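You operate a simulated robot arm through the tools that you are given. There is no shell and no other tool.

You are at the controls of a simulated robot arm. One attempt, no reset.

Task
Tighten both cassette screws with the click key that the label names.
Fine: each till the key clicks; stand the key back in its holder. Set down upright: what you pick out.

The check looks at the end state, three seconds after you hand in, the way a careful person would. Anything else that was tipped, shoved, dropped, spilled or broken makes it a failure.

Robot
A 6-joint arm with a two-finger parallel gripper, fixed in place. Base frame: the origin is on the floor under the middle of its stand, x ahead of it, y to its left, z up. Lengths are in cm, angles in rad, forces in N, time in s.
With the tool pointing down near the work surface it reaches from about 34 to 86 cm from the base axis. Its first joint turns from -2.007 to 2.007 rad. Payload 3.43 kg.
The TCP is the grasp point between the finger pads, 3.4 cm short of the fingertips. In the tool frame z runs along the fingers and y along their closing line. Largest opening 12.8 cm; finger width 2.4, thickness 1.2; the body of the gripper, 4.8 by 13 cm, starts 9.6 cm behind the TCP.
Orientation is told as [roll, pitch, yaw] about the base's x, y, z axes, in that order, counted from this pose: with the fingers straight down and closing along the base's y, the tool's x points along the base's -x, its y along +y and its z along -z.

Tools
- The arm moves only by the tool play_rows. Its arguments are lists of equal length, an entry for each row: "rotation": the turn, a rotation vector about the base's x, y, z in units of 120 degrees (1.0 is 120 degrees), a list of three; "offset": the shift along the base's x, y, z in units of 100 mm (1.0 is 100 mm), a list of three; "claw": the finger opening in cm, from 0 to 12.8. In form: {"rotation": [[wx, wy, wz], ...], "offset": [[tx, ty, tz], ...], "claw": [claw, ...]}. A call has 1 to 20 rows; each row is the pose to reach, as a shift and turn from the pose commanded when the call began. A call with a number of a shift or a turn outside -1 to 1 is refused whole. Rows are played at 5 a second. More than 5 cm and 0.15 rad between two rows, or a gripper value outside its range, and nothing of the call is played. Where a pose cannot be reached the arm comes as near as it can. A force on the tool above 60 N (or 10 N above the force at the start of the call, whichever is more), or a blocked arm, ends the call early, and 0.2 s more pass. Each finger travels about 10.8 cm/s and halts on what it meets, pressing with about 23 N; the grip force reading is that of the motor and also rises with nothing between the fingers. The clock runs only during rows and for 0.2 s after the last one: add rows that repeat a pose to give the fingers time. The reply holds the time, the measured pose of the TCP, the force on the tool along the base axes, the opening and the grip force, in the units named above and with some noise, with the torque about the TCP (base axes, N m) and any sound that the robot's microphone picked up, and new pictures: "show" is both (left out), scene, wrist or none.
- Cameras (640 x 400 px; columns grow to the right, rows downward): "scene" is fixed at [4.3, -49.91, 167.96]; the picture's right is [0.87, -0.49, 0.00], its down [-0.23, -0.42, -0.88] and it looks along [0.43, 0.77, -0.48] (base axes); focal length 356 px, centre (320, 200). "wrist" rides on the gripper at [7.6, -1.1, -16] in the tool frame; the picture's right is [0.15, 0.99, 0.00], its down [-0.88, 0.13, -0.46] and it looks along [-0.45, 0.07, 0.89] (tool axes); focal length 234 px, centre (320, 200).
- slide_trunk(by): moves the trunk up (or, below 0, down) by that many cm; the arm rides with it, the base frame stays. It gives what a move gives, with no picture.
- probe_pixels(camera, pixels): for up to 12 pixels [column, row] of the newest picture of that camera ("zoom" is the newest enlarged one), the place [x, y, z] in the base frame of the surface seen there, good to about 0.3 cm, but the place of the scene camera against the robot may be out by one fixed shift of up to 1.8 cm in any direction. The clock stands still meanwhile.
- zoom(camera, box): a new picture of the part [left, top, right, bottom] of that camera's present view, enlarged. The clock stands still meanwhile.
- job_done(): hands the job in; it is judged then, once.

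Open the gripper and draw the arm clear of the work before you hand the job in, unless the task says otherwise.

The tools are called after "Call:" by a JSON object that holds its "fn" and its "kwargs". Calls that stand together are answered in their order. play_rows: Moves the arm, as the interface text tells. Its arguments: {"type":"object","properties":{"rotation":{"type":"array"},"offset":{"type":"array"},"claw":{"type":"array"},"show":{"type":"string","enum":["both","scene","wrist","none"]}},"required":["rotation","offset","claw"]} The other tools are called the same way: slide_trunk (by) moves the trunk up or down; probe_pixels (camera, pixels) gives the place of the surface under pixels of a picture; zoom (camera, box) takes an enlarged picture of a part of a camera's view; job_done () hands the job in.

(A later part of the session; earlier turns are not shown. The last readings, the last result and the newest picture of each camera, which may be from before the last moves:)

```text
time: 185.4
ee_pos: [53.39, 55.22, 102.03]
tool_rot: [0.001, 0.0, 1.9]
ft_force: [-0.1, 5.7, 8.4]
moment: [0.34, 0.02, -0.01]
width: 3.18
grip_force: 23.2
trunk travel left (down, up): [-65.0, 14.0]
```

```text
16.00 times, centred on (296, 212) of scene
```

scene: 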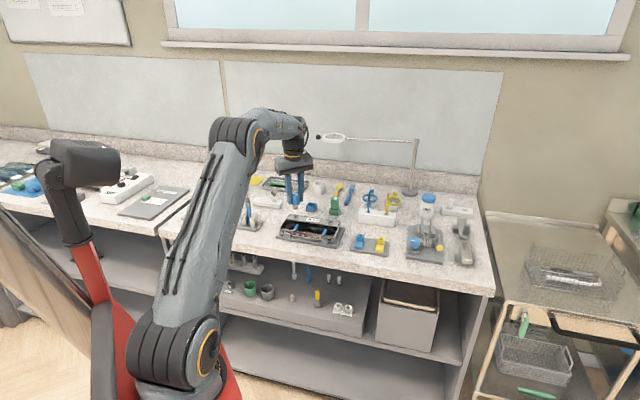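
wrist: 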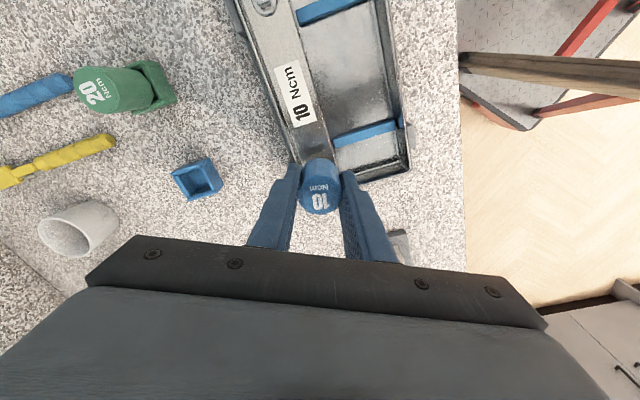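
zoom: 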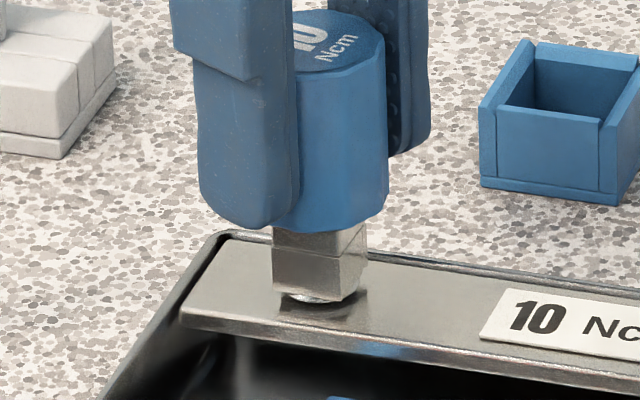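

Screw 1 came back ~60°. Now I retighten clockwise with pictures on each call: first 65° to take up the play.

Call:
{"fn": "play_rows", "kwargs": {"rotation": [[0, 0, -0.06], [0, 0, -0.12], [0, 0, -0.18], [0, 0, -0.24], [0, 0, -0.3], [0, 0, -0.36], [0, 0, -0.42], [0, 0, -0.48], [0, 0, -0.54]], "offset": [[0, 0.003, 0.002], [0, 0.005, 0.005], [0, 0.005, 0.008], [0, 0.005, 0.008], [0, 0.005, 0.008], [0, 0.005, 0.008], [0, 0.005, 0.008], [0, 0.005, 0.008], [0, 0.005, 0.008]], "claw": [2.6, 2.6, 2.6, 2.6, 2.6, 2.6, 2.6, 2.6, 2.6], "show": "both"}}

Call:
{"fn": "zoom", "kwargs": {"camera": "scene", "box": [284, 200, 308, 224]}}

Call:
{"fn": "play_rows", "kwargs": {"rotation": [[0, 0, -0.03], [0, 0, -0.06], [0, 0, -0.09], [0, 0, -0.12], [0, 0, -0.15], [0, 0, -0.18]], "offset": [[0, 0, 0], [0, 0, 0], [0, 0, 0], [0, 0, 0], [0, 0, 0], [0, 0, 0]], "claw": [2.6, 2.6, 2.6, 2.6, 2.6, 2.6], "show": "both"}}

Call:
{"fn": "zoom", "kwargs": {"camera": "scene", "box": [284, 200, 308, 224]}}

```text
time: 187.4
ee_pos: [53.39, 55.32, 102.14]
tool_rot: [-0.001, 0.003, 0.767]
ft_force: [-1.6, 0.1, -1.9]
moment: [-0.01, 0.03, 0.04]
width: 3.23
grip_force: 22.7
trunk travel left (down, up): [-65.0, 14.0]
```

scene: 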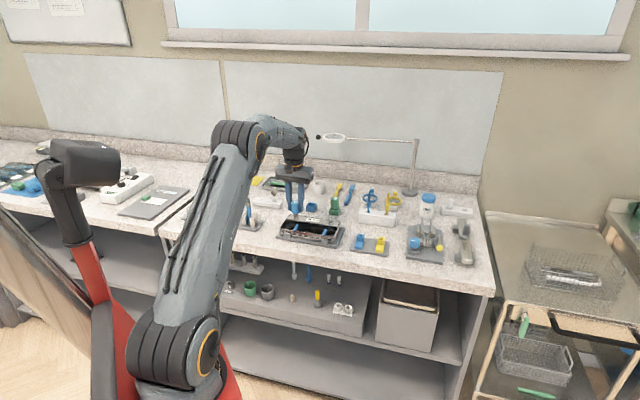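
wrist: 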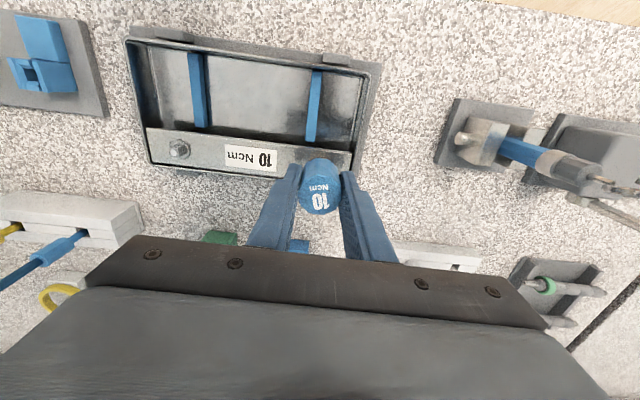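

```text
16.00 times, centred on (296, 212) of scene
```

zoom: 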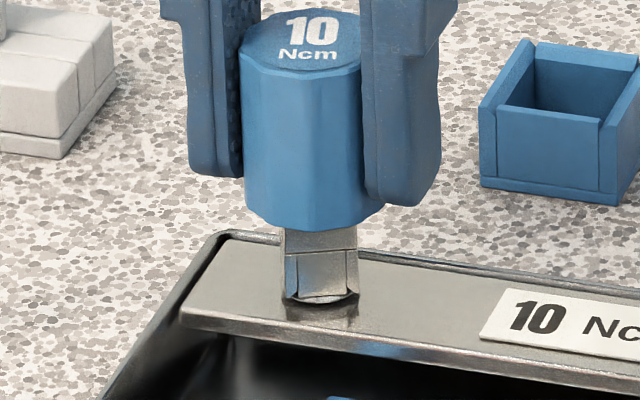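

```text
time: 188.8
ee_pos: [53.49, 55.29, 102.13]
tool_rot: [0.001, -0.001, 0.392]
ft_force: [-4.3, -2.6, -1.6]
moment: [-0.12, 0.19, -0.02]
width: 3.19
grip_force: 22.8
trunk travel left (down, up): [-65.0, 14.0]
```

scene: 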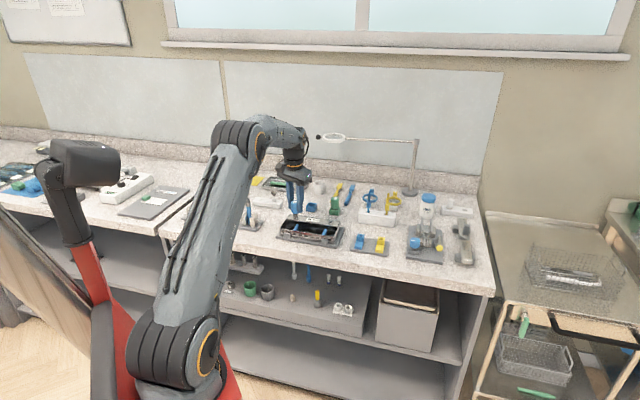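
wrist: 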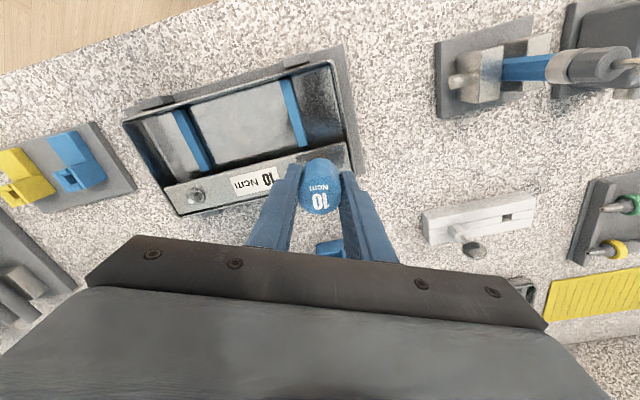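

```text
16.00 times, centred on (296, 212) of scene
```

zoom: 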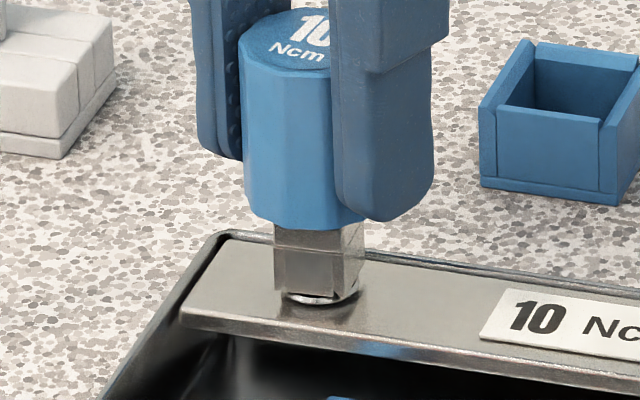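

The shaft follows again. I keep retightening in 20° bites with pictures shown.

Call:
{"fn": "play_rows", "kwargs": {"rotation": [[0, 0, -0.03], [0, 0, -0.06], [0, 0, -0.09], [0, 0, -0.12], [0, 0, -0.15], [0, 0, -0.18]], "offset": [[-0.004, -0.003, 0], [-0.004, -0.003, 0], [-0.004, -0.003, 0], [-0.004, -0.003, 0], [-0.004, -0.003, 0], [-0.004, -0.003, 0]], "claw": [2.6, 2.6, 2.6, 2.6, 2.6, 2.6], "show": "wrist"}}

Call:
{"fn": "zoom", "kwargs": {"camera": "scene", "box": [284, 200, 308, 224]}}

Call:
{"fn": "play_rows", "kwargs": {"rotation": [[0, 0, -0.03], [0, 0, -0.06], [0, 0, -0.09], [0, 0, -0.12], [0, 0, -0.15], [0, 0, -0.18]], "offset": [[0, 0, 0], [0, 0, 0], [0, 0, 0], [0, 0, 0], [0, 0, 0], [0, 0, 0]], "claw": [2.6, 2.6, 2.6, 2.6, 2.6, 2.6], "show": "wrist"}}

Call:
{"fn": "zoom", "kwargs": {"camera": "scene", "box": [284, 200, 308, 224]}}

Call:
{"fn": "play_rows", "kwargs": {"rotation": [[0, 0, -0.03], [0, 0, -0.06], [0, 0, -0.09], [0, 0, -0.12], [0, 0, -0.15], [0, 0, -0.18]], "offset": [[0, 0, 0], [0, 0, 0], [0, 0, 0], [0, 0, 0], [0, 0, 0], [0, 0, 0]], "claw": [2.6, 2.6, 2.6, 2.6, 2.6, 2.6], "show": "wrist"}}

Call:
{"fn": "zoom", "kwargs": {"camera": "scene", "box": [284, 200, 308, 224]}}

```text
time: 190.2
ee_pos: [53.32, 55.22, 102.05]
tool_rot: [0.0, 0.001, 0.014]
ft_force: [2.9, 1.0, -2.5]
moment: [0.03, -0.07, 0.03]
width: 3.21
grip_force: 23.3
trunk travel left (down, up): [-65.0, 14.0]
```

wrist: 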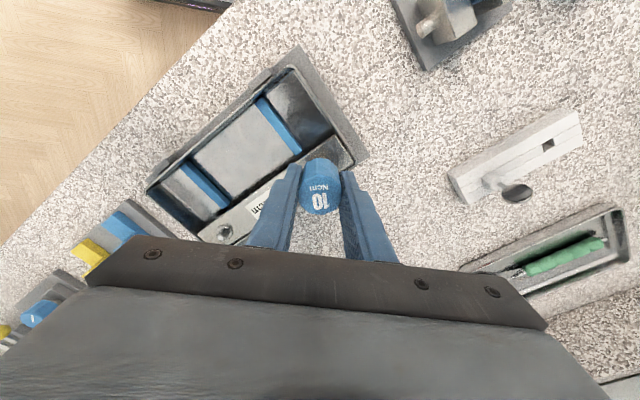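

```text
16.00 times, centred on (296, 212) of scene
```

zoom: 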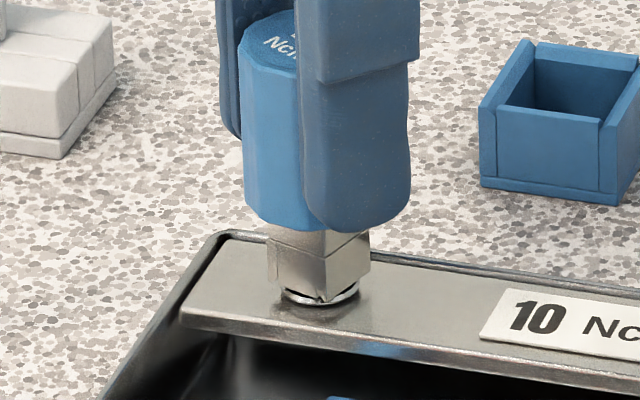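

```text
time: 191.6
ee_pos: [53.44, 55.16, 102.07]
tool_rot: [0.0, -0.001, -0.363]
ft_force: [3.8, 2.1, -0.8]
moment: [0.12, -0.16, 0.02]
width: 3.18
grip_force: 23.3
trunk travel left (down, up): [-65.0, 14.0]
```

wrist: 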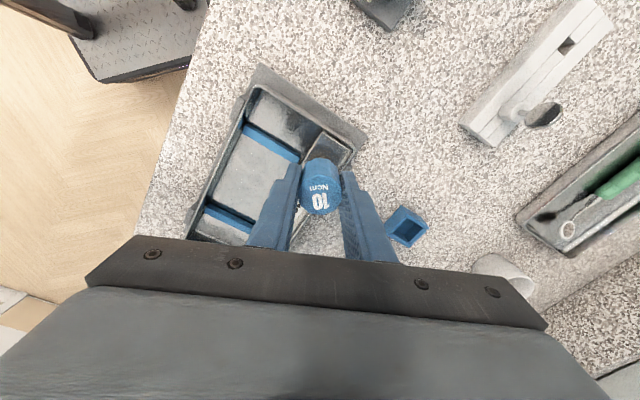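

```text
16.00 times, centred on (296, 212) of scene
```

zoom: 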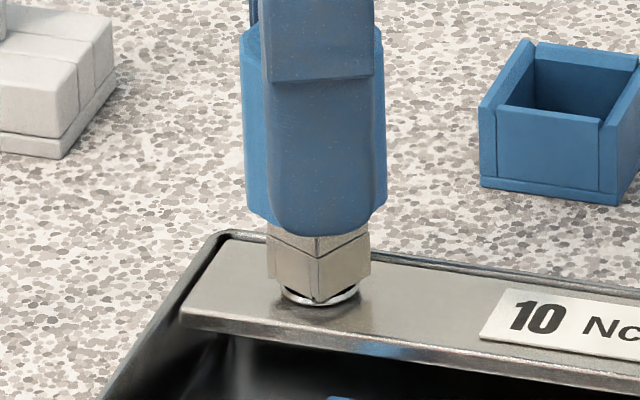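

```text
time: 193.0
ee_pos: [53.22, 55.15, 102.02]
tool_rot: [0.0, 0.0, -0.739]
ft_force: [0.0, 1.6, 1.4]
moment: [0.1, -0.01, 0.05]
width: 3.2
grip_force: 23.5
trunk travel left (down, up): [-65.0, 14.0]
```

wrist: 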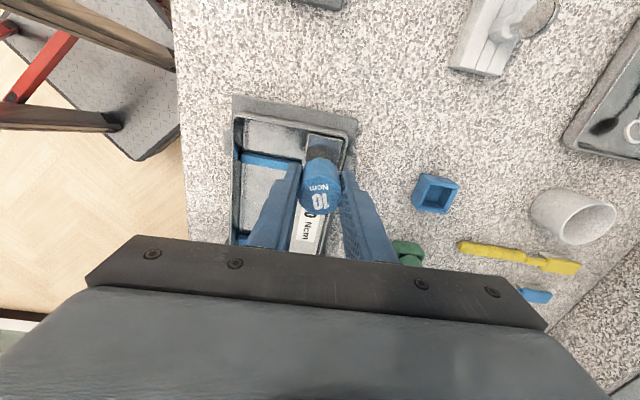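

```text
16.00 times, centred on (296, 212) of scene
```

zoom: 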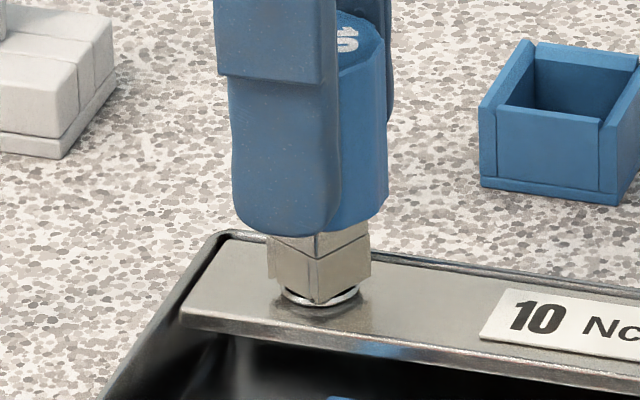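

Screw 1 re-seated at the same place, again with no sound in the replies. In case a click is only reported near the end of a call, I turn back 35° within the play and approach the seat again in many single-row calls.

Call:
{"fn": "play_rows", "kwargs": {"rotation": [[0, 0, 0.06], [0, 0, 0.12], [0, 0, 0.18], [0, 0, 0.24], [0, 0, 0.29]], "offset": [[0, 0, 0], [0, 0, 0], [0, 0, 0], [0, 0, 0], [0, 0, 0]], "claw": [2.6, 2.6, 2.6, 2.6, 2.6], "show": "none"}}

Call:
{"fn": "play_rows", "kwargs": {"rotation": [[0, 0, -0.07], [0, 0, -0.14], [0, 0, -0.21]], "offset": [[0, 0, 0], [0, 0, 0], [0, 0, 0]], "claw": [2.6, 2.6, 2.6], "show": "none"}}

Call:
{"fn": "play_rows", "kwargs": {"rotation": [[0, 0, -0.035]], "offset": [[0, 0, 0]], "claw": [2.6], "show": "none"}}

Call:
{"fn": "play_rows", "kwargs": {"rotation": [[0, 0, -0.035]], "offset": [[0, 0, 0]], "claw": [2.6], "show": "none"}}

Call:
{"fn": "play_rows", "kwargs": {"rotation": [[0, 0, -0.035]], "offset": [[0, 0, 0]], "claw": [2.6], "show": "none"}}

Call:
{"fn": "play_rows", "kwargs": {"rotation": [[0, 0, -0.035]], "offset": [[0, 0, 0]], "claw": [2.6], "show": "none"}}

Call:
{"fn": "play_rows", "kwargs": {"rotation": [[0, 0, -0.035]], "offset": [[0, 0, 0]], "claw": [2.6], "show": "none"}}

Call:
{"fn": "play_rows", "kwargs": {"rotation": [[0, 0, -0.035]], "offset": [[0, 0, 0]], "claw": [2.6], "show": "none"}}

Call:
{"fn": "zoom", "kwargs": {"camera": "scene", "box": [284, 200, 308, 224]}}

```text
time: 194.2
ee_pos: [53.4, 55.31, 102.02]
tool_rot: [0.0, 0.001, -0.128]
ft_force: [-0.1, -0.1, 0.3]
moment: [0.03, 0.0, -0.02]
width: 3.2
grip_force: 23.0
trunk travel left (down, up): [-65.0, 14.0]
```

```text
time: 195.0
ee_pos: [53.35, 55.32, 102.13]
tool_rot: [0.0, 0.001, -0.574]
ft_force: [1.1, 1.9, 0.5]
moment: [0.09, -0.01, 0.03]
width: 3.22
grip_force: 23.2
trunk travel left (down, up): [-65.0, 14.0]
```

```text
time: 195.4
ee_pos: [53.51, 55.23, 102.18]
tool_rot: [0.0, 0.001, -0.645]
ft_force: [0.1, 2.5, 1.1]
moment: [0.08, 0.0, 0.02]
width: 3.23
grip_force: 23.2
trunk travel left (down, up): [-65.0, 14.0]
```

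```text
time: 195.8
ee_pos: [53.33, 55.3, 102.02]
tool_rot: [-0.001, -0.001, -0.72]
ft_force: [-0.9, 0.6, 0.6]
moment: [0.04, 0.03, 0.03]
width: 3.19
grip_force: 22.8
trunk travel left (down, up): [-65.0, 14.0]
```

```text
time: 196.2
ee_pos: [53.39, 55.19, 102.16]
tool_rot: [0.0, 0.001, -0.793]
ft_force: [0.4, 1.7, -1.2]
moment: [0.07, -0.01, 0.02]
width: 3.18
grip_force: 23.0
trunk travel left (down, up): [-65.0, 14.0]
```

```text
time: 196.6
ee_pos: [53.34, 55.13, 102.03]
tool_rot: [0.001, 0.0, -0.864]
ft_force: [0.3, 2.3, -1.8]
moment: [0.1, -0.06, 0.05]
width: 3.19
grip_force: 22.4
trunk travel left (down, up): [-65.0, 14.0]
```

```text
time: 197.0
ee_pos: [53.28, 55.3, 102.28]
tool_rot: [0.0, 0.002, -0.939]
ft_force: [1.5, 2.1, -0.4]
moment: [0.09, -0.15, 0.02]
width: 3.19
grip_force: 22.7
trunk travel left (down, up): [-65.0, 14.0]
```

```text
time: 197.4
ee_pos: [53.32, 55.21, 102.12]
tool_rot: [0.0, -0.001, -1.012]
ft_force: [2.6, 0.9, -1.0]
moment: [0.05, -0.17, 0.04]
width: 3.2
grip_force: 23.0
trunk travel left (down, up): [-65.0, 14.0]
```

```text
16.00 times, centred on (296, 212) of scene
```

zoom: 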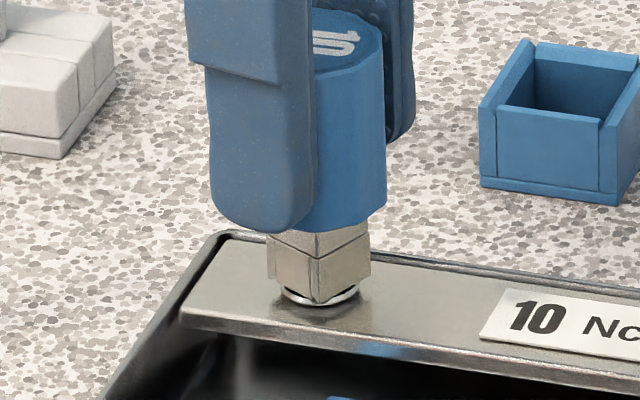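

Still no sound in any reply. Before deciding, I look at the posters and the yellow sheet for any hint about the click key.

Call:
{"fn": "zoom", "kwargs": {"camera": "scene", "box": [0, 0, 130, 50]}}

Call:
{"fn": "zoom", "kwargs": {"camera": "scene", "box": [225, 165, 275, 195]}}

Call:
{"fn": "zoom", "kwargs": {"camera": "wrist", "box": [280, 140, 360, 220]}}

```text
4.92 times, centred on (65, 25) of scene
```

zoom: 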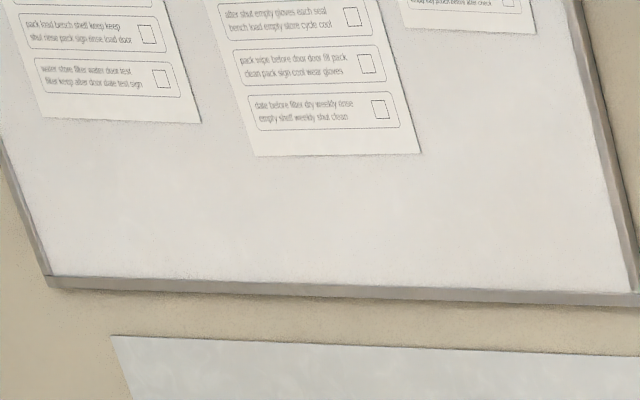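

```text
12.80 times, centred on (250, 180) of scene
```

zoom: 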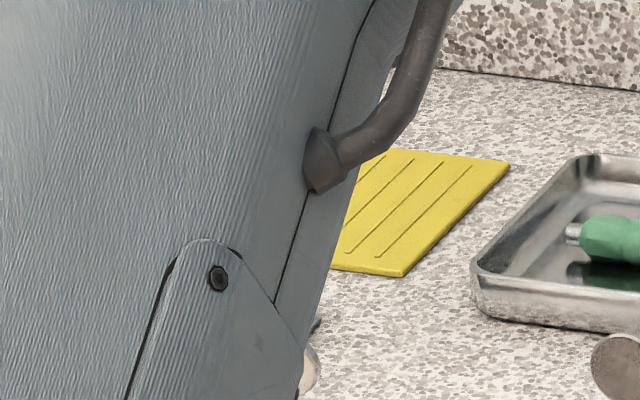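

```text
5.00 times, centred on (320, 180) of wrist
```

zoom: 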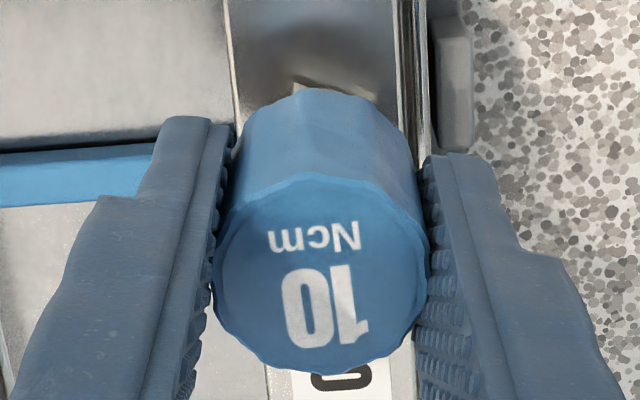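

No hints there. One more idea: the clutch may only couple fully under a firmer axial push, so I press harder (about 0.3 cm further) while turning 60° clockwise on screw 1.

Call:
{"fn": "play_rows", "kwargs": {"rotation": [[0, 0, 0], [0, 0, 0], [0, 0, -0.06], [0, 0, -0.12], [0, 0, -0.18], [0, 0, -0.24], [0, 0, -0.3], [0, 0, -0.36]], "offset": [[0, 0, -0.02], [0, 0, -0.035], [0, 0, -0.04], [0, 0, -0.045], [0, 0, -0.05], [0, 0, -0.055], [0, 0, -0.06], [0, 0, -0.065]], "claw": [2.6, 2.6, 2.6, 2.6, 2.6, 2.6, 2.6, 2.6], "show": "wrist"}}

Call:
{"fn": "zoom", "kwargs": {"camera": "scene", "box": [284, 200, 308, 224]}}

Call:
{"fn": "zoom", "kwargs": {"camera": "wrist", "box": [280, 140, 360, 220]}}

```text
time: 199.2
ee_pos: [53.41, 55.07, 101.63]
tool_rot: [0.002, 0.004, -1.767]
ft_force: [5.8, 5.9, 31.0]
moment: [0.19, -0.23, 0.04]
width: 3.22
grip_force: 23.1
trunk travel left (down, up): [-65.0, 14.0]
```

wrist: 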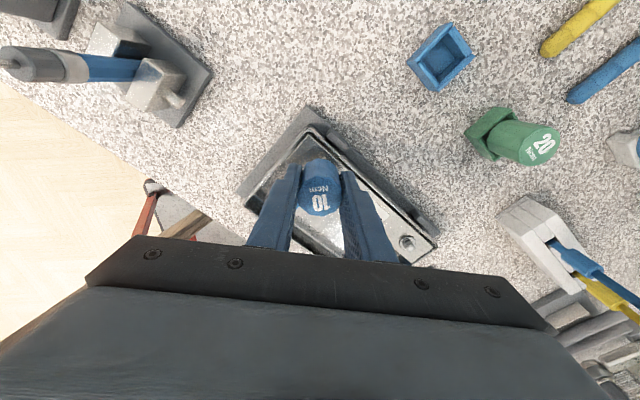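

```text
16.00 times, centred on (296, 212) of scene
```

zoom: 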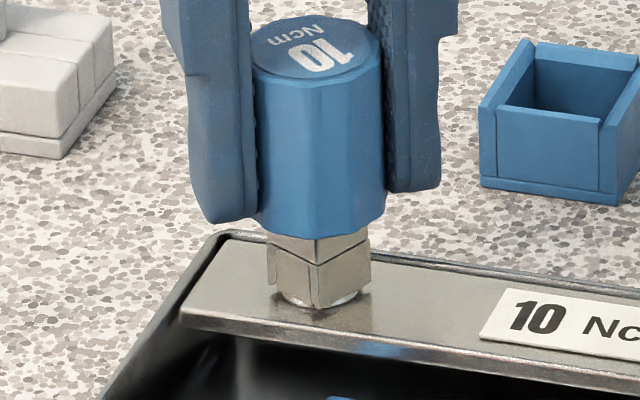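

```text
5.00 times, centred on (320, 180) of wrist
```

zoom: 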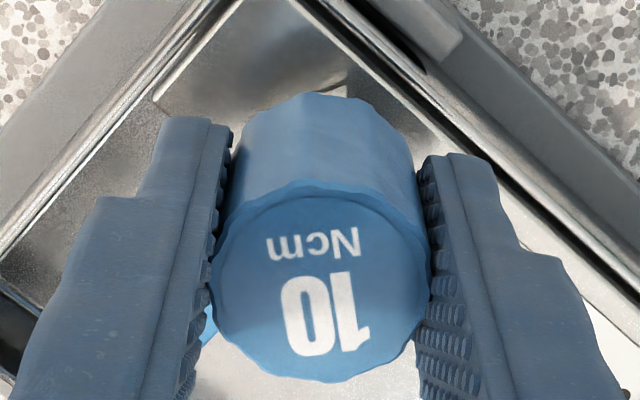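

Even with 31 N the clutch slips smoothly and the screw holds, so both screws are seated as far as this key drives them. I relieve the press, turn back 25° inside the play, and release the key standing on screw 1 to regrasp it with the tilt needed for its holder.

Call:
{"fn": "play_rows", "kwargs": {"rotation": [[0, 0, 0], [0, 0, 0], [0, 0, 0.055], [0, 0, 0.11], [0, 0, 0.165], [0, 0, 0.21], [0, 0, 0.21]], "offset": [[0, 0, 0.02], [0, 0, 0.035], [0, 0, 0.035], [0, 0, 0.035], [0, 0, 0.035], [0, 0, 0.035], [0, 0, 0.035]], "claw": [2.6, 2.6, 2.6, 2.6, 2.6, 2.6, 2.6], "show": "none"}}

Call:
{"fn": "zoom", "kwargs": {"camera": "scene", "box": [284, 200, 308, 224]}}

```text
time: 200.8
ee_pos: [53.36, 55.2, 101.7]
tool_rot: [-0.002, -0.003, -1.324]
ft_force: [9.5, 7.3, 3.2]
moment: [0.35, -0.41, -0.02]
width: 3.21
grip_force: 23.1
trunk travel left (down, up): [-65.0, 14.0]
```

```text
16.00 times, centred on (296, 212) of scene
```

zoom: 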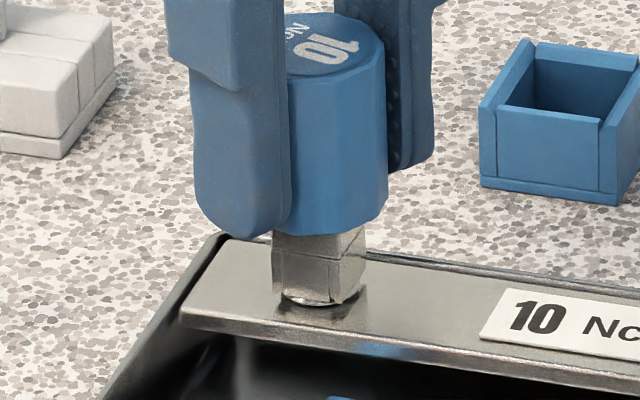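

I open the claw to leave the key standing on screw 1, raise the gripper 7 cm and look.

Call:
{"fn": "play_rows", "kwargs": {"rotation": [[0, 0, 0], [0, 0, 0], [0, 0, 0], [0, 0, 0], [0, 0, 0], [0, 0, 0], [0, 0, 0], [0, 0, 0], [0, 0, 0]], "offset": [[0, 0, 0], [0, 0, 0], [0, 0, 0], [0, 0, 0], [0, 0, 0.1], [0, 0, 0.25], [0, 0, 0.4], [0, 0, 0.55], [0, 0, 0.7]], "claw": [3.3, 4.2, 5.4, 6.5, 6.5, 6.5, 6.5, 6.5, 6.5], "show": "both"}}

Call:
{"fn": "zoom", "kwargs": {"camera": "scene", "box": [284, 196, 308, 220]}}

```text
time: 202.8
ee_pos: [53.39, 55.19, 108.88]
tool_rot: [0.001, -0.001, -1.326]
ft_force: [-0.3, 0.8, -0.7]
moment: [0.01, -0.02, -0.04]
width: 6.51
grip_force: 0.0
trunk travel left (down, up): [-65.0, 14.0]
```

scene: 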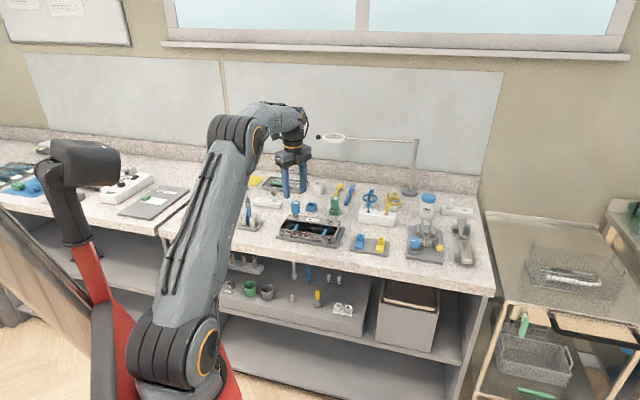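
wrist: 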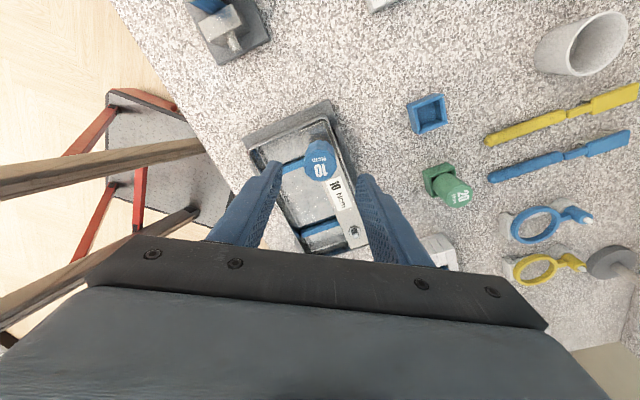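

```text
16.00 times, centred on (296, 208) of scene
```

zoom: 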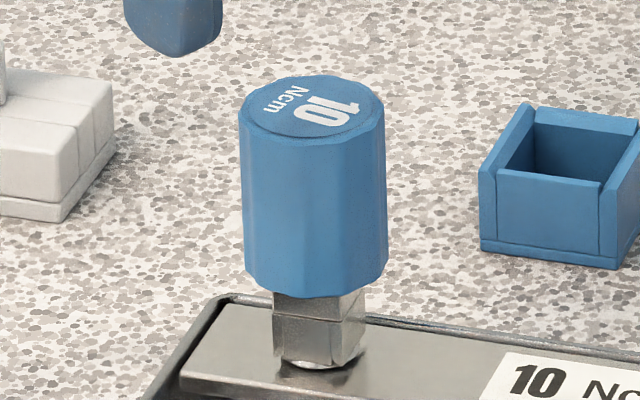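

The key stands upright on screw 1. I rotate the open gripper to the radial yaw and tilt it outward 0.3 rad for regrasping.

Call:
{"fn": "play_rows", "kwargs": {"rotation": [[0, 0, 0.07], [0, 0, 0.14], [0, 0, 0.21], [0, 0, 0.28], [0, 0, 0.35], [0, 0, 0.42], [0, 0, 0.49], [0, 0, 0.56], [0, 0, 0.63], [0, 0, 0.7], [0, 0, 0.77], [0, 0, 0.84], [0, 0, 0.91], [0, 0, 0.98]], "offset": [[0, 0, 0], [0, 0, 0], [0, 0, 0], [0, 0, 0], [0, 0, 0], [0, 0, 0], [0, 0, 0], [0, 0, 0], [0, 0, 0], [0, 0, 0], [0, 0, 0], [0, 0, 0], [0, 0, 0], [0, 0, 0]], "claw": [6.5, 6.5, 6.5, 6.5, 6.5, 6.5, 6.5, 6.5, 6.5, 6.5, 6.5, 6.5, 6.5, 6.5], "show": "none"}}

Call:
{"fn": "play_rows", "kwargs": {"rotation": [[0.032, -0.036, 0], [0.064, -0.072, 0], [0.0952, -0.107, 0], [0.0952, -0.107, 0]], "offset": [[0, 0, 0], [0, 0, 0], [0, 0, 0], [0, 0, 0]], "claw": [6.5, 6.5, 6.5, 6.5], "show": "wrist"}}

Call:
{"fn": "zoom", "kwargs": {"camera": "wrist", "box": [240, 80, 400, 200]}}

```text
time: 205.8
ee_pos: [53.2, 55.11, 108.71]
tool_rot: [0.002, -0.001, 0.729]
ft_force: [0.4, 0.2, -0.3]
moment: [-0.01, 0.01, 0.0]
width: 6.49
grip_force: 0.0
trunk travel left (down, up): [-65.0, 14.0]
```

```text
time: 206.8
ee_pos: [53.37, 55.14, 108.74]
tool_rot: [-0.001, -0.3, 0.727]
ft_force: [0.0, 0.7, -0.4]
moment: [-0.02, 0.02, -0.03]
width: 6.49
grip_force: 0.1
trunk travel left (down, up): [-65.0, 14.0]
```

wrist: 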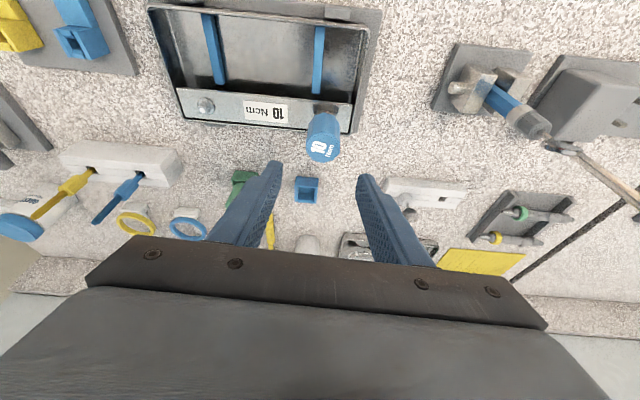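

```text
3.33 times, centred on (320, 140) of wrist
```

zoom: 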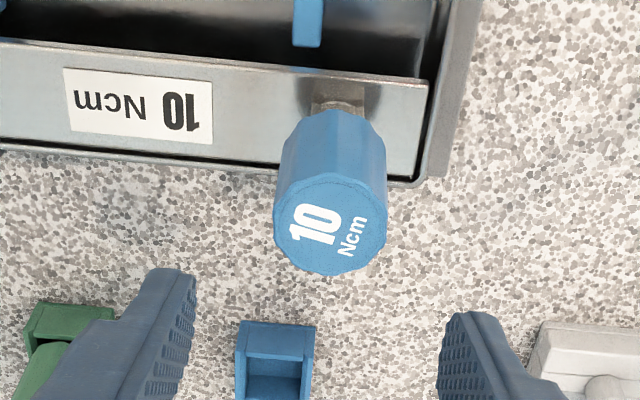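

The knob top is at wrist (323,147), about 0.15 cm nearer than the TCP after bias correction. I shift (−0.10,−0.09), descend to z≈102.15 and close on the key.

Call:
{"fn": "play_rows", "kwargs": {"rotation": [[0, 0, 0], [0, 0, 0], [0, 0, 0], [0, 0, 0], [0, 0, 0], [0, 0, 0], [0, 0, 0], [0, 0, 0], [0, 0, 0], [0, 0, 0], [0, 0, 0]], "offset": [[-0.01, -0.009, -0.15], [-0.01, -0.009, -0.3], [-0.01, -0.009, -0.45], [-0.01, -0.009, -0.58], [-0.01, -0.009, -0.66], [-0.01, -0.009, -0.66], [-0.01, -0.009, -0.66], [-0.01, -0.009, -0.66], [-0.01, -0.009, -0.66], [-0.01, -0.009, -0.66], [-0.01, -0.009, -0.66]], "claw": [6.5, 6.5, 6.5, 6.5, 6.5, 5.5, 4.5, 3.8, 3.3, 2.8, 2.6], "show": "wrist"}}

Call:
{"fn": "zoom", "kwargs": {"camera": "wrist", "box": [240, 110, 400, 220]}}

Call:
{"fn": "zoom", "kwargs": {"camera": "scene", "box": [284, 196, 308, 220]}}

```text
time: 209.2
ee_pos: [53.16, 55.16, 102.09]
tool_rot: [-0.001, -0.3, 0.725]
ft_force: [1.4, -1.6, 0.0]
moment: [-0.16, -0.09, 0.02]
width: 3.25
grip_force: 22.8
trunk travel left (down, up): [-65.0, 14.0]
```

wrist: 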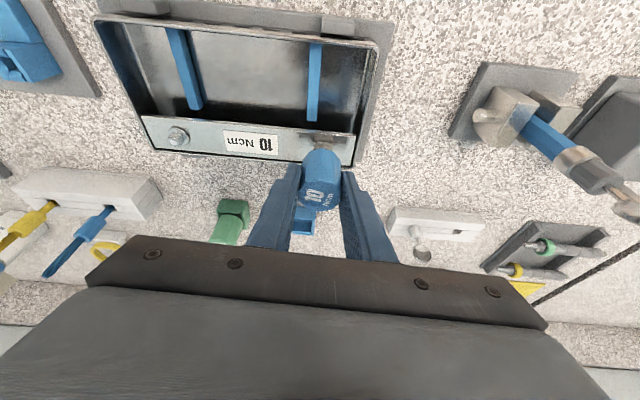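

```text
3.64 times, centred on (320, 165) of wrist
```

zoom: 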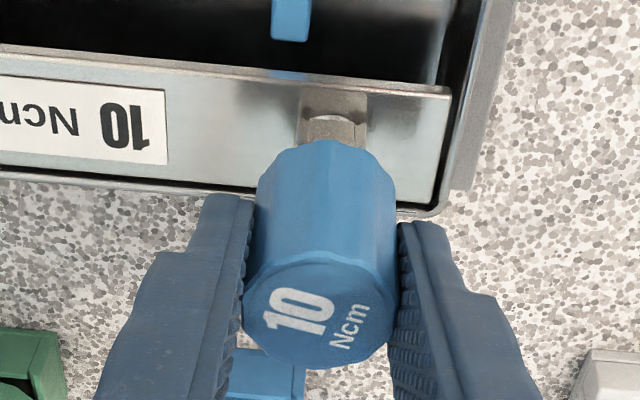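

```text
16.00 times, centred on (296, 208) of scene
```

zoom: 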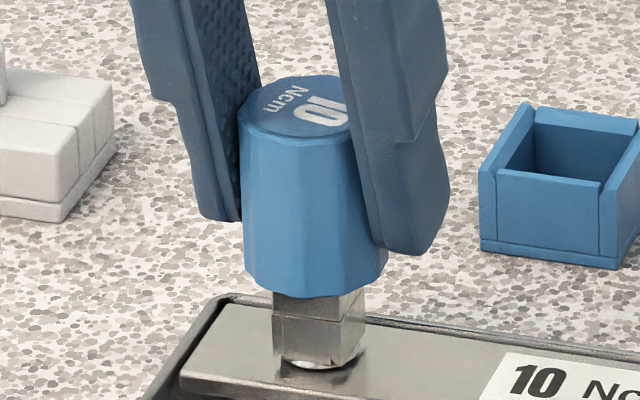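

The key is gripped again with the tilt. I lift it straight off screw 1 by 4.4 cm.

Call:
{"fn": "play_rows", "kwargs": {"rotation": [[0, 0, 0], [0, 0, 0], [0, 0, 0], [0, 0, 0], [0, 0, 0], [0, 0, 0], [0, 0, 0]], "offset": [[0, 0, 0.04], [0, 0, 0.09], [0, 0, 0.15], [0, 0, 0.22], [0, 0, 0.3], [0, 0, 0.38], [0, 0, 0.44]], "claw": [2.6, 2.6, 2.6, 2.6, 2.6, 2.6, 2.6], "show": "wrist"}}

Call:
{"fn": "zoom", "kwargs": {"camera": "wrist", "box": [290, 90, 350, 160]}}

Call:
{"fn": "zoom", "kwargs": {"camera": "scene", "box": [284, 196, 308, 220]}}

```text
time: 210.8
ee_pos: [53.23, 55.26, 106.53]
tool_rot: [0.001, -0.3, 0.726]
ft_force: [-0.7, -0.8, -0.3]
moment: [-0.01, -0.01, 0.0]
width: 3.23
grip_force: 23.4
trunk travel left (down, up): [-65.0, 14.0]
```

wrist: 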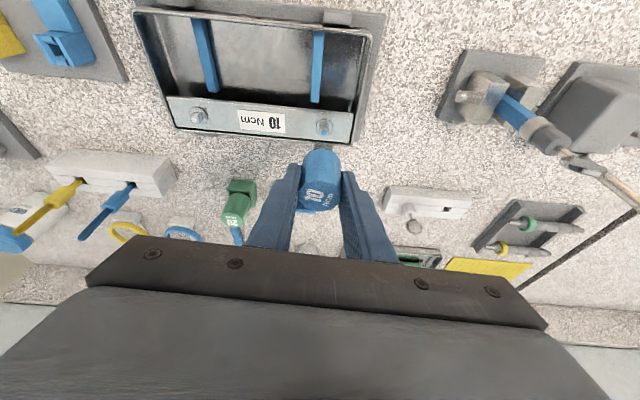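

```text
5.71 times, centred on (320, 125) of wrist
```

zoom: 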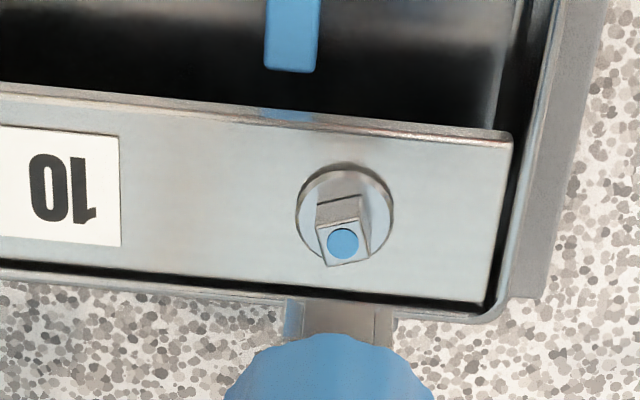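

```text
16.00 times, centred on (296, 208) of scene
```

zoom: 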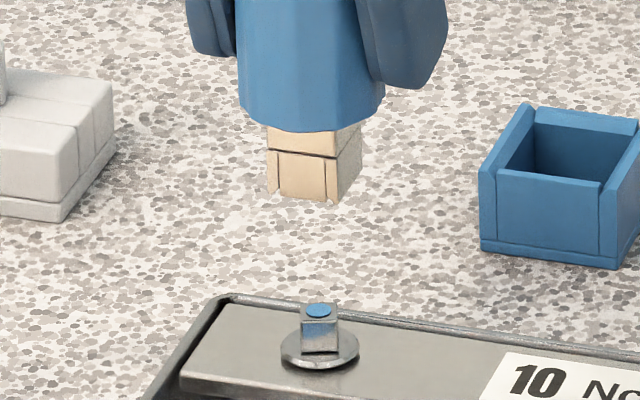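

Key lifted. From this view I compare both screws closely: screw 1 at wrist (323,126), screw 2 at (198,115).

Call:
{"fn": "zoom", "kwargs": {"camera": "wrist", "box": [305, 112, 343, 140]}}

Call:
{"fn": "zoom", "kwargs": {"camera": "wrist", "box": [179, 101, 217, 129]}}

```text
14.29 times, centred on (324, 126) of wrist
```

zoom: 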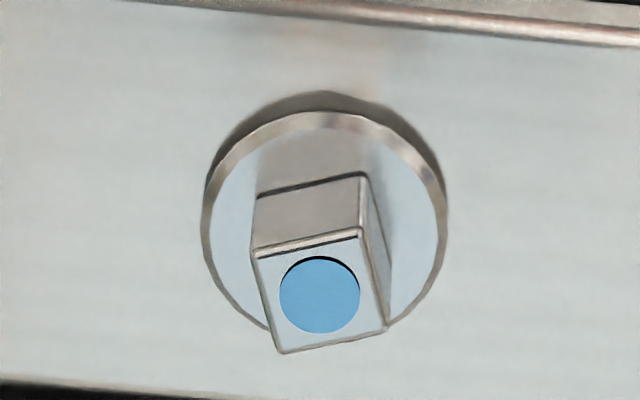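

```text
14.29 times, centred on (198, 115) of wrist
```

zoom: 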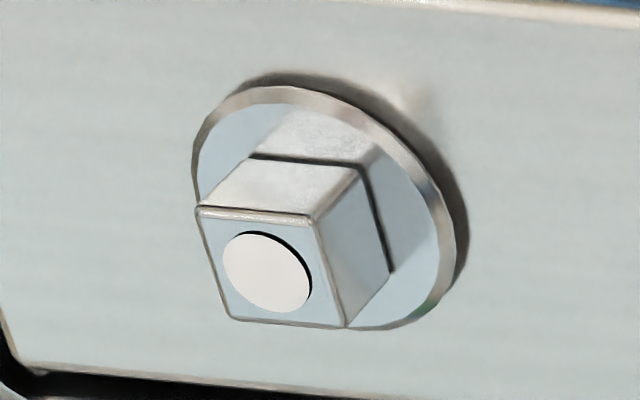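

Both flanges look equally seated. I now carry the key toward its holder at this height, turning to yaw 0.785, first part of the way.

Call:
{"fn": "play_rows", "kwargs": {"rotation": [[0, 0, 0.01], [0, 0, 0.02], [0, 0, 0.0285], [0, 0, 0.0285], [0, 0, 0.0285]], "offset": [[0.2, 0.16, 0], [0.4, 0.31, 0], [0.6, 0.47, 0], [0.75, 0.585, 0], [0.75, 0.585, 0]], "claw": [2.6, 2.6, 2.6, 2.6, 2.6], "show": "none"}}

Call:
{"fn": "play_rows", "kwargs": {"rotation": [[0, 0, 0], [0, 0, 0], [0, 0, 0]], "offset": [[0.2, 0.15, 0], [0.38, 0.295, 0], [0.38, 0.295, 0]], "claw": [2.6, 2.6, 2.6], "show": "both"}}

Call:
{"fn": "zoom", "kwargs": {"camera": "wrist", "box": [280, 80, 360, 160]}}

Call:
{"fn": "zoom", "kwargs": {"camera": "scene", "box": [296, 180, 328, 216]}}

```text
time: 212.0
ee_pos: [60.73, 61.05, 106.5]
tool_rot: [0.001, -0.3, 0.788]
ft_force: [-0.3, -0.5, -1.3]
moment: [0.02, -0.01, -0.03]
width: 3.23
grip_force: 23.0
trunk travel left (down, up): [-65.0, 14.0]
```

```text
time: 212.8
ee_pos: [64.55, 63.99, 106.59]
tool_rot: [0.001, -0.299, 0.786]
ft_force: [-0.7, -0.2, -0.9]
moment: [0.01, -0.02, 0.02]
width: 3.23
grip_force: 23.2
trunk travel left (down, up): [-65.0, 14.0]
```

scene: 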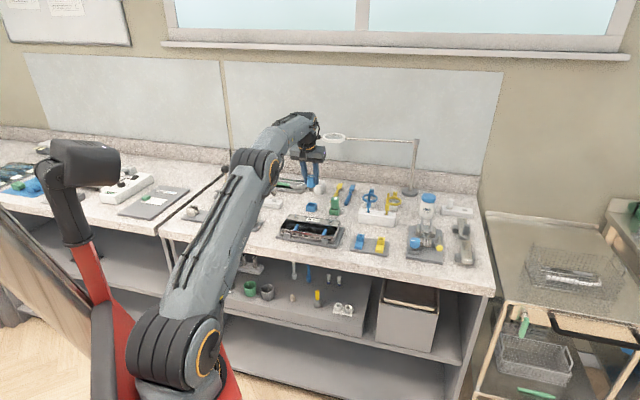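
wrist: 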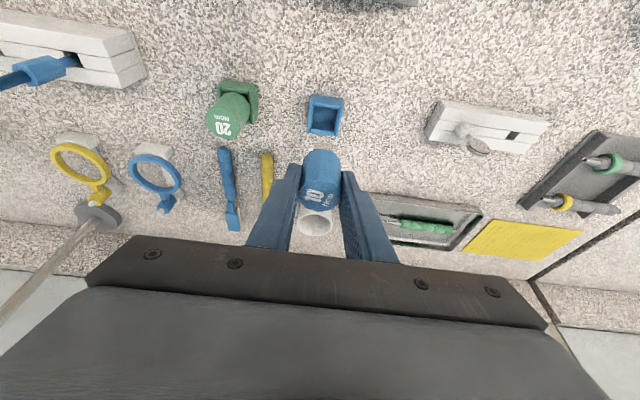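

```text
5.00 times, centred on (320, 120) of wrist
```

zoom: 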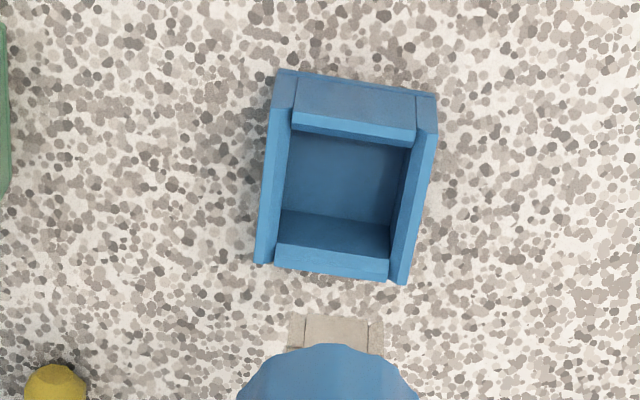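

```text
11.11 times, centred on (312, 198) of scene
```

zoom: 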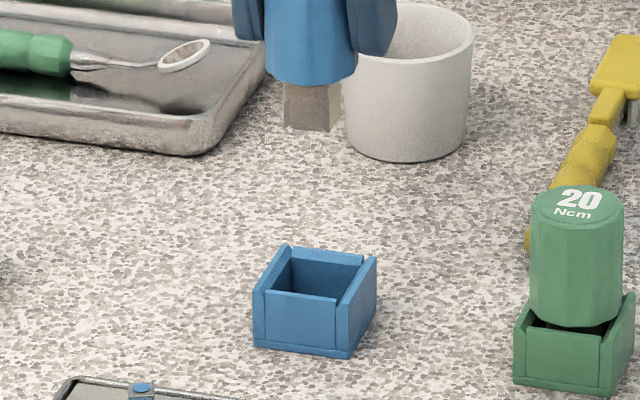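

The shaft hangs centred over the holder (scene: shaft x≈313, holder 314) with faces parallel to its walls. I lower the key to about 0.4 cm above its rest height.

Call:
{"fn": "play_rows", "kwargs": {"rotation": [[0, 0, 0], [0, 0, 0], [0, 0, 0], [0, 0, 0], [0, 0, 0], [0, 0, 0], [0, 0, 0], [0, 0, 0], [0, 0, 0]], "offset": [[0, 0, -0.15], [0, 0, -0.3], [0, 0, -0.42], [0, 0, -0.52], [0, 0, -0.62], [0, 0, -0.7], [0, 0, -0.77], [0, 0, -0.82], [0, 0, -0.82]], "claw": [2.6, 2.6, 2.6, 2.6, 2.6, 2.6, 2.6, 2.6, 2.6], "show": "wrist"}}

Call:
{"fn": "zoom", "kwargs": {"camera": "wrist", "box": [270, 110, 370, 220]}}

Call:
{"fn": "zoom", "kwargs": {"camera": "scene", "box": [298, 186, 326, 216]}}

```text
time: 214.8
ee_pos: [64.64, 63.89, 98.39]
tool_rot: [-0.001, -0.301, 0.789]
ft_force: [0.5, 0.6, -0.7]
moment: [-0.02, 0.01, 0.04]
width: 3.21
grip_force: 23.1
trunk travel left (down, up): [-65.0, 14.0]
```

wrist: 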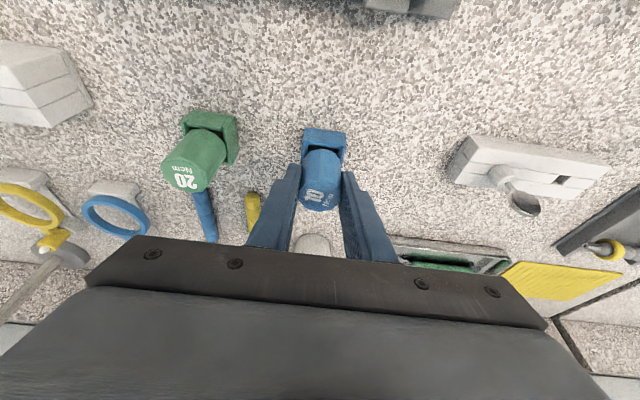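

```text
3.64 times, centred on (320, 165) of wrist
```

zoom: 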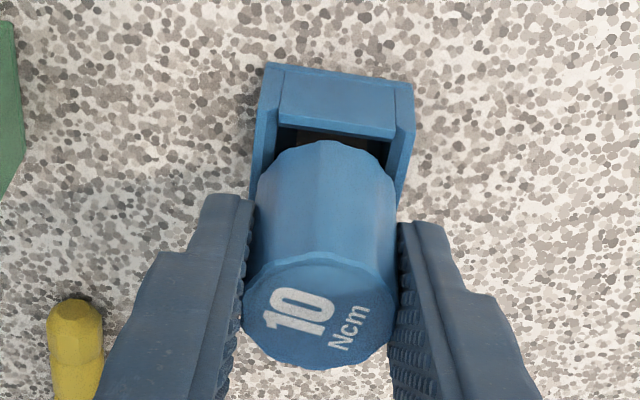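

```text
13.33 times, centred on (312, 201) of scene
```

zoom: 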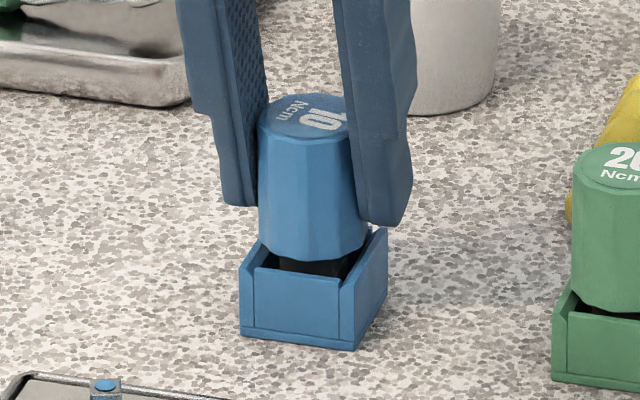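

The key is inside the holder without contact at z=98.39. I lower the last few millimetres until it touches.

Call:
{"fn": "play_rows", "kwargs": {"rotation": [[0, 0, 0], [0, 0, 0], [0, 0, 0], [0, 0, 0]], "offset": [[0, 0, -0.015], [0, 0, -0.028], [0, 0, -0.036], [0, 0, -0.036]], "claw": [2.6, 2.6, 2.6, 2.6], "show": "none"}}

Call:
{"fn": "zoom", "kwargs": {"camera": "scene", "box": [298, 186, 326, 216]}}

```text
time: 215.8
ee_pos: [64.52, 63.93, 98.07]
tool_rot: [0.001, -0.3, 0.788]
ft_force: [-0.5, 0.3, 6.5]
moment: [-0.05, 0.03, 0.0]
width: 3.22
grip_force: 22.6
trunk travel left (down, up): [-65.0, 14.0]
```

```text
13.33 times, centred on (312, 201) of scene
```

zoom: 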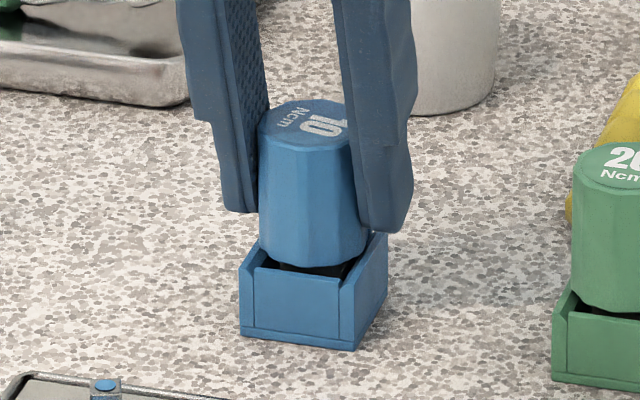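

The key touches the holder floor (6.5 N). I open the claw gently and check that it stands.

Call:
{"fn": "play_rows", "kwargs": {"rotation": [[0, 0, 0], [0, 0, 0], [0, 0, 0], [0, 0, 0], [0, 0, 0], [0, 0, 0]], "offset": [[0, 0, 0.003], [0, 0, 0.003], [0, 0, 0.003], [0, 0, 0.003], [0, 0, 0.003], [0, 0, 0.003]], "claw": [3.2, 3.5, 4.2, 5.2, 6.2, 6.5], "show": "wrist"}}

Call:
{"fn": "zoom", "kwargs": {"camera": "scene", "box": [298, 186, 326, 216]}}

Call:
{"fn": "play_rows", "kwargs": {"rotation": [[0, 0, 0], [0, 0, 0], [0, 0, 0], [0, 0, 0], [0, 0, 0], [0, 0, 0]], "offset": [[0, 0, 0.1], [0, 0, 0.25], [0, 0, 0.4], [0, 0, 0.6], [0, 0, 0.8], [0, 0, 0.9]], "claw": [6.5, 6.5, 6.5, 6.5, 6.5, 6.5], "show": "both"}}

Call:
{"fn": "zoom", "kwargs": {"camera": "scene", "box": [298, 186, 326, 216]}}

```text
time: 217.2
ee_pos: [64.53, 63.89, 98.04]
tool_rot: [0.0, -0.3, 0.788]
ft_force: [0.6, 0.4, 1.0]
moment: [-0.01, -0.01, -0.01]
width: 6.51
grip_force: 0.0
trunk travel left (down, up): [-65.0, 14.0]
```

wrist: 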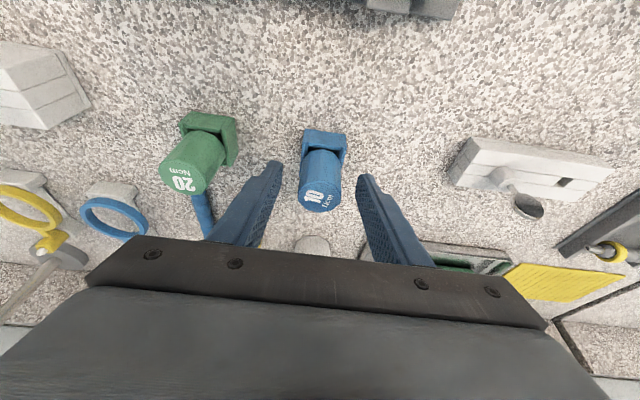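

```text
13.33 times, centred on (312, 201) of scene
```

zoom: 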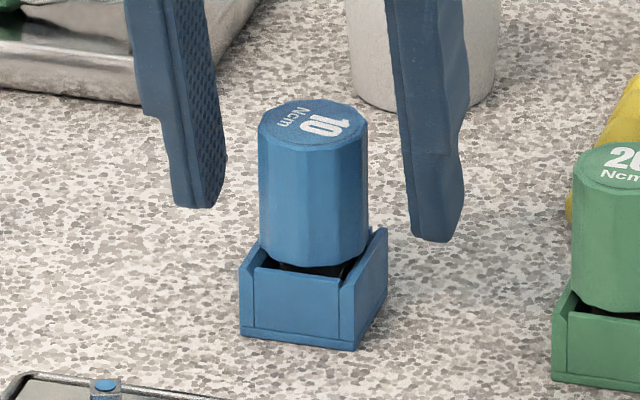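

```text
time: 218.6
ee_pos: [64.5, 64.06, 107.17]
tool_rot: [0.001, -0.3, 0.787]
ft_force: [-0.3, -0.4, 0.0]
moment: [0.01, 0.01, -0.01]
width: 6.5
grip_force: 0.1
trunk travel left (down, up): [-65.0, 14.0]
```

scene: 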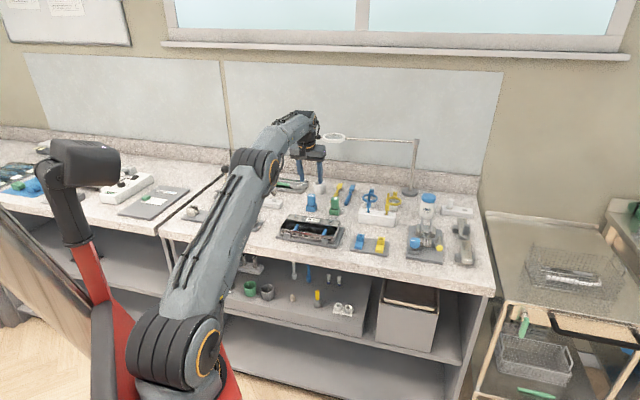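
wrist: 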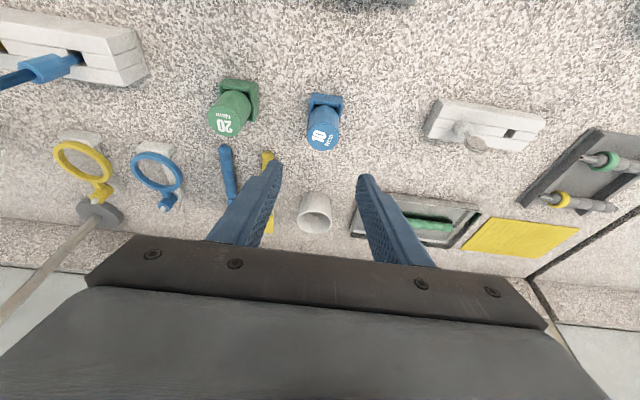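

```text
13.33 times, centred on (312, 201) of scene
```

zoom: 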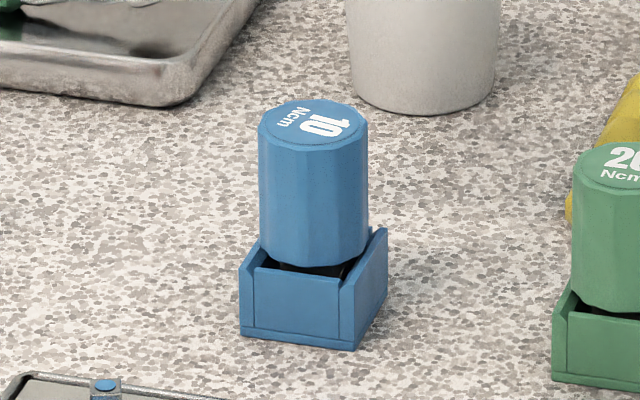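

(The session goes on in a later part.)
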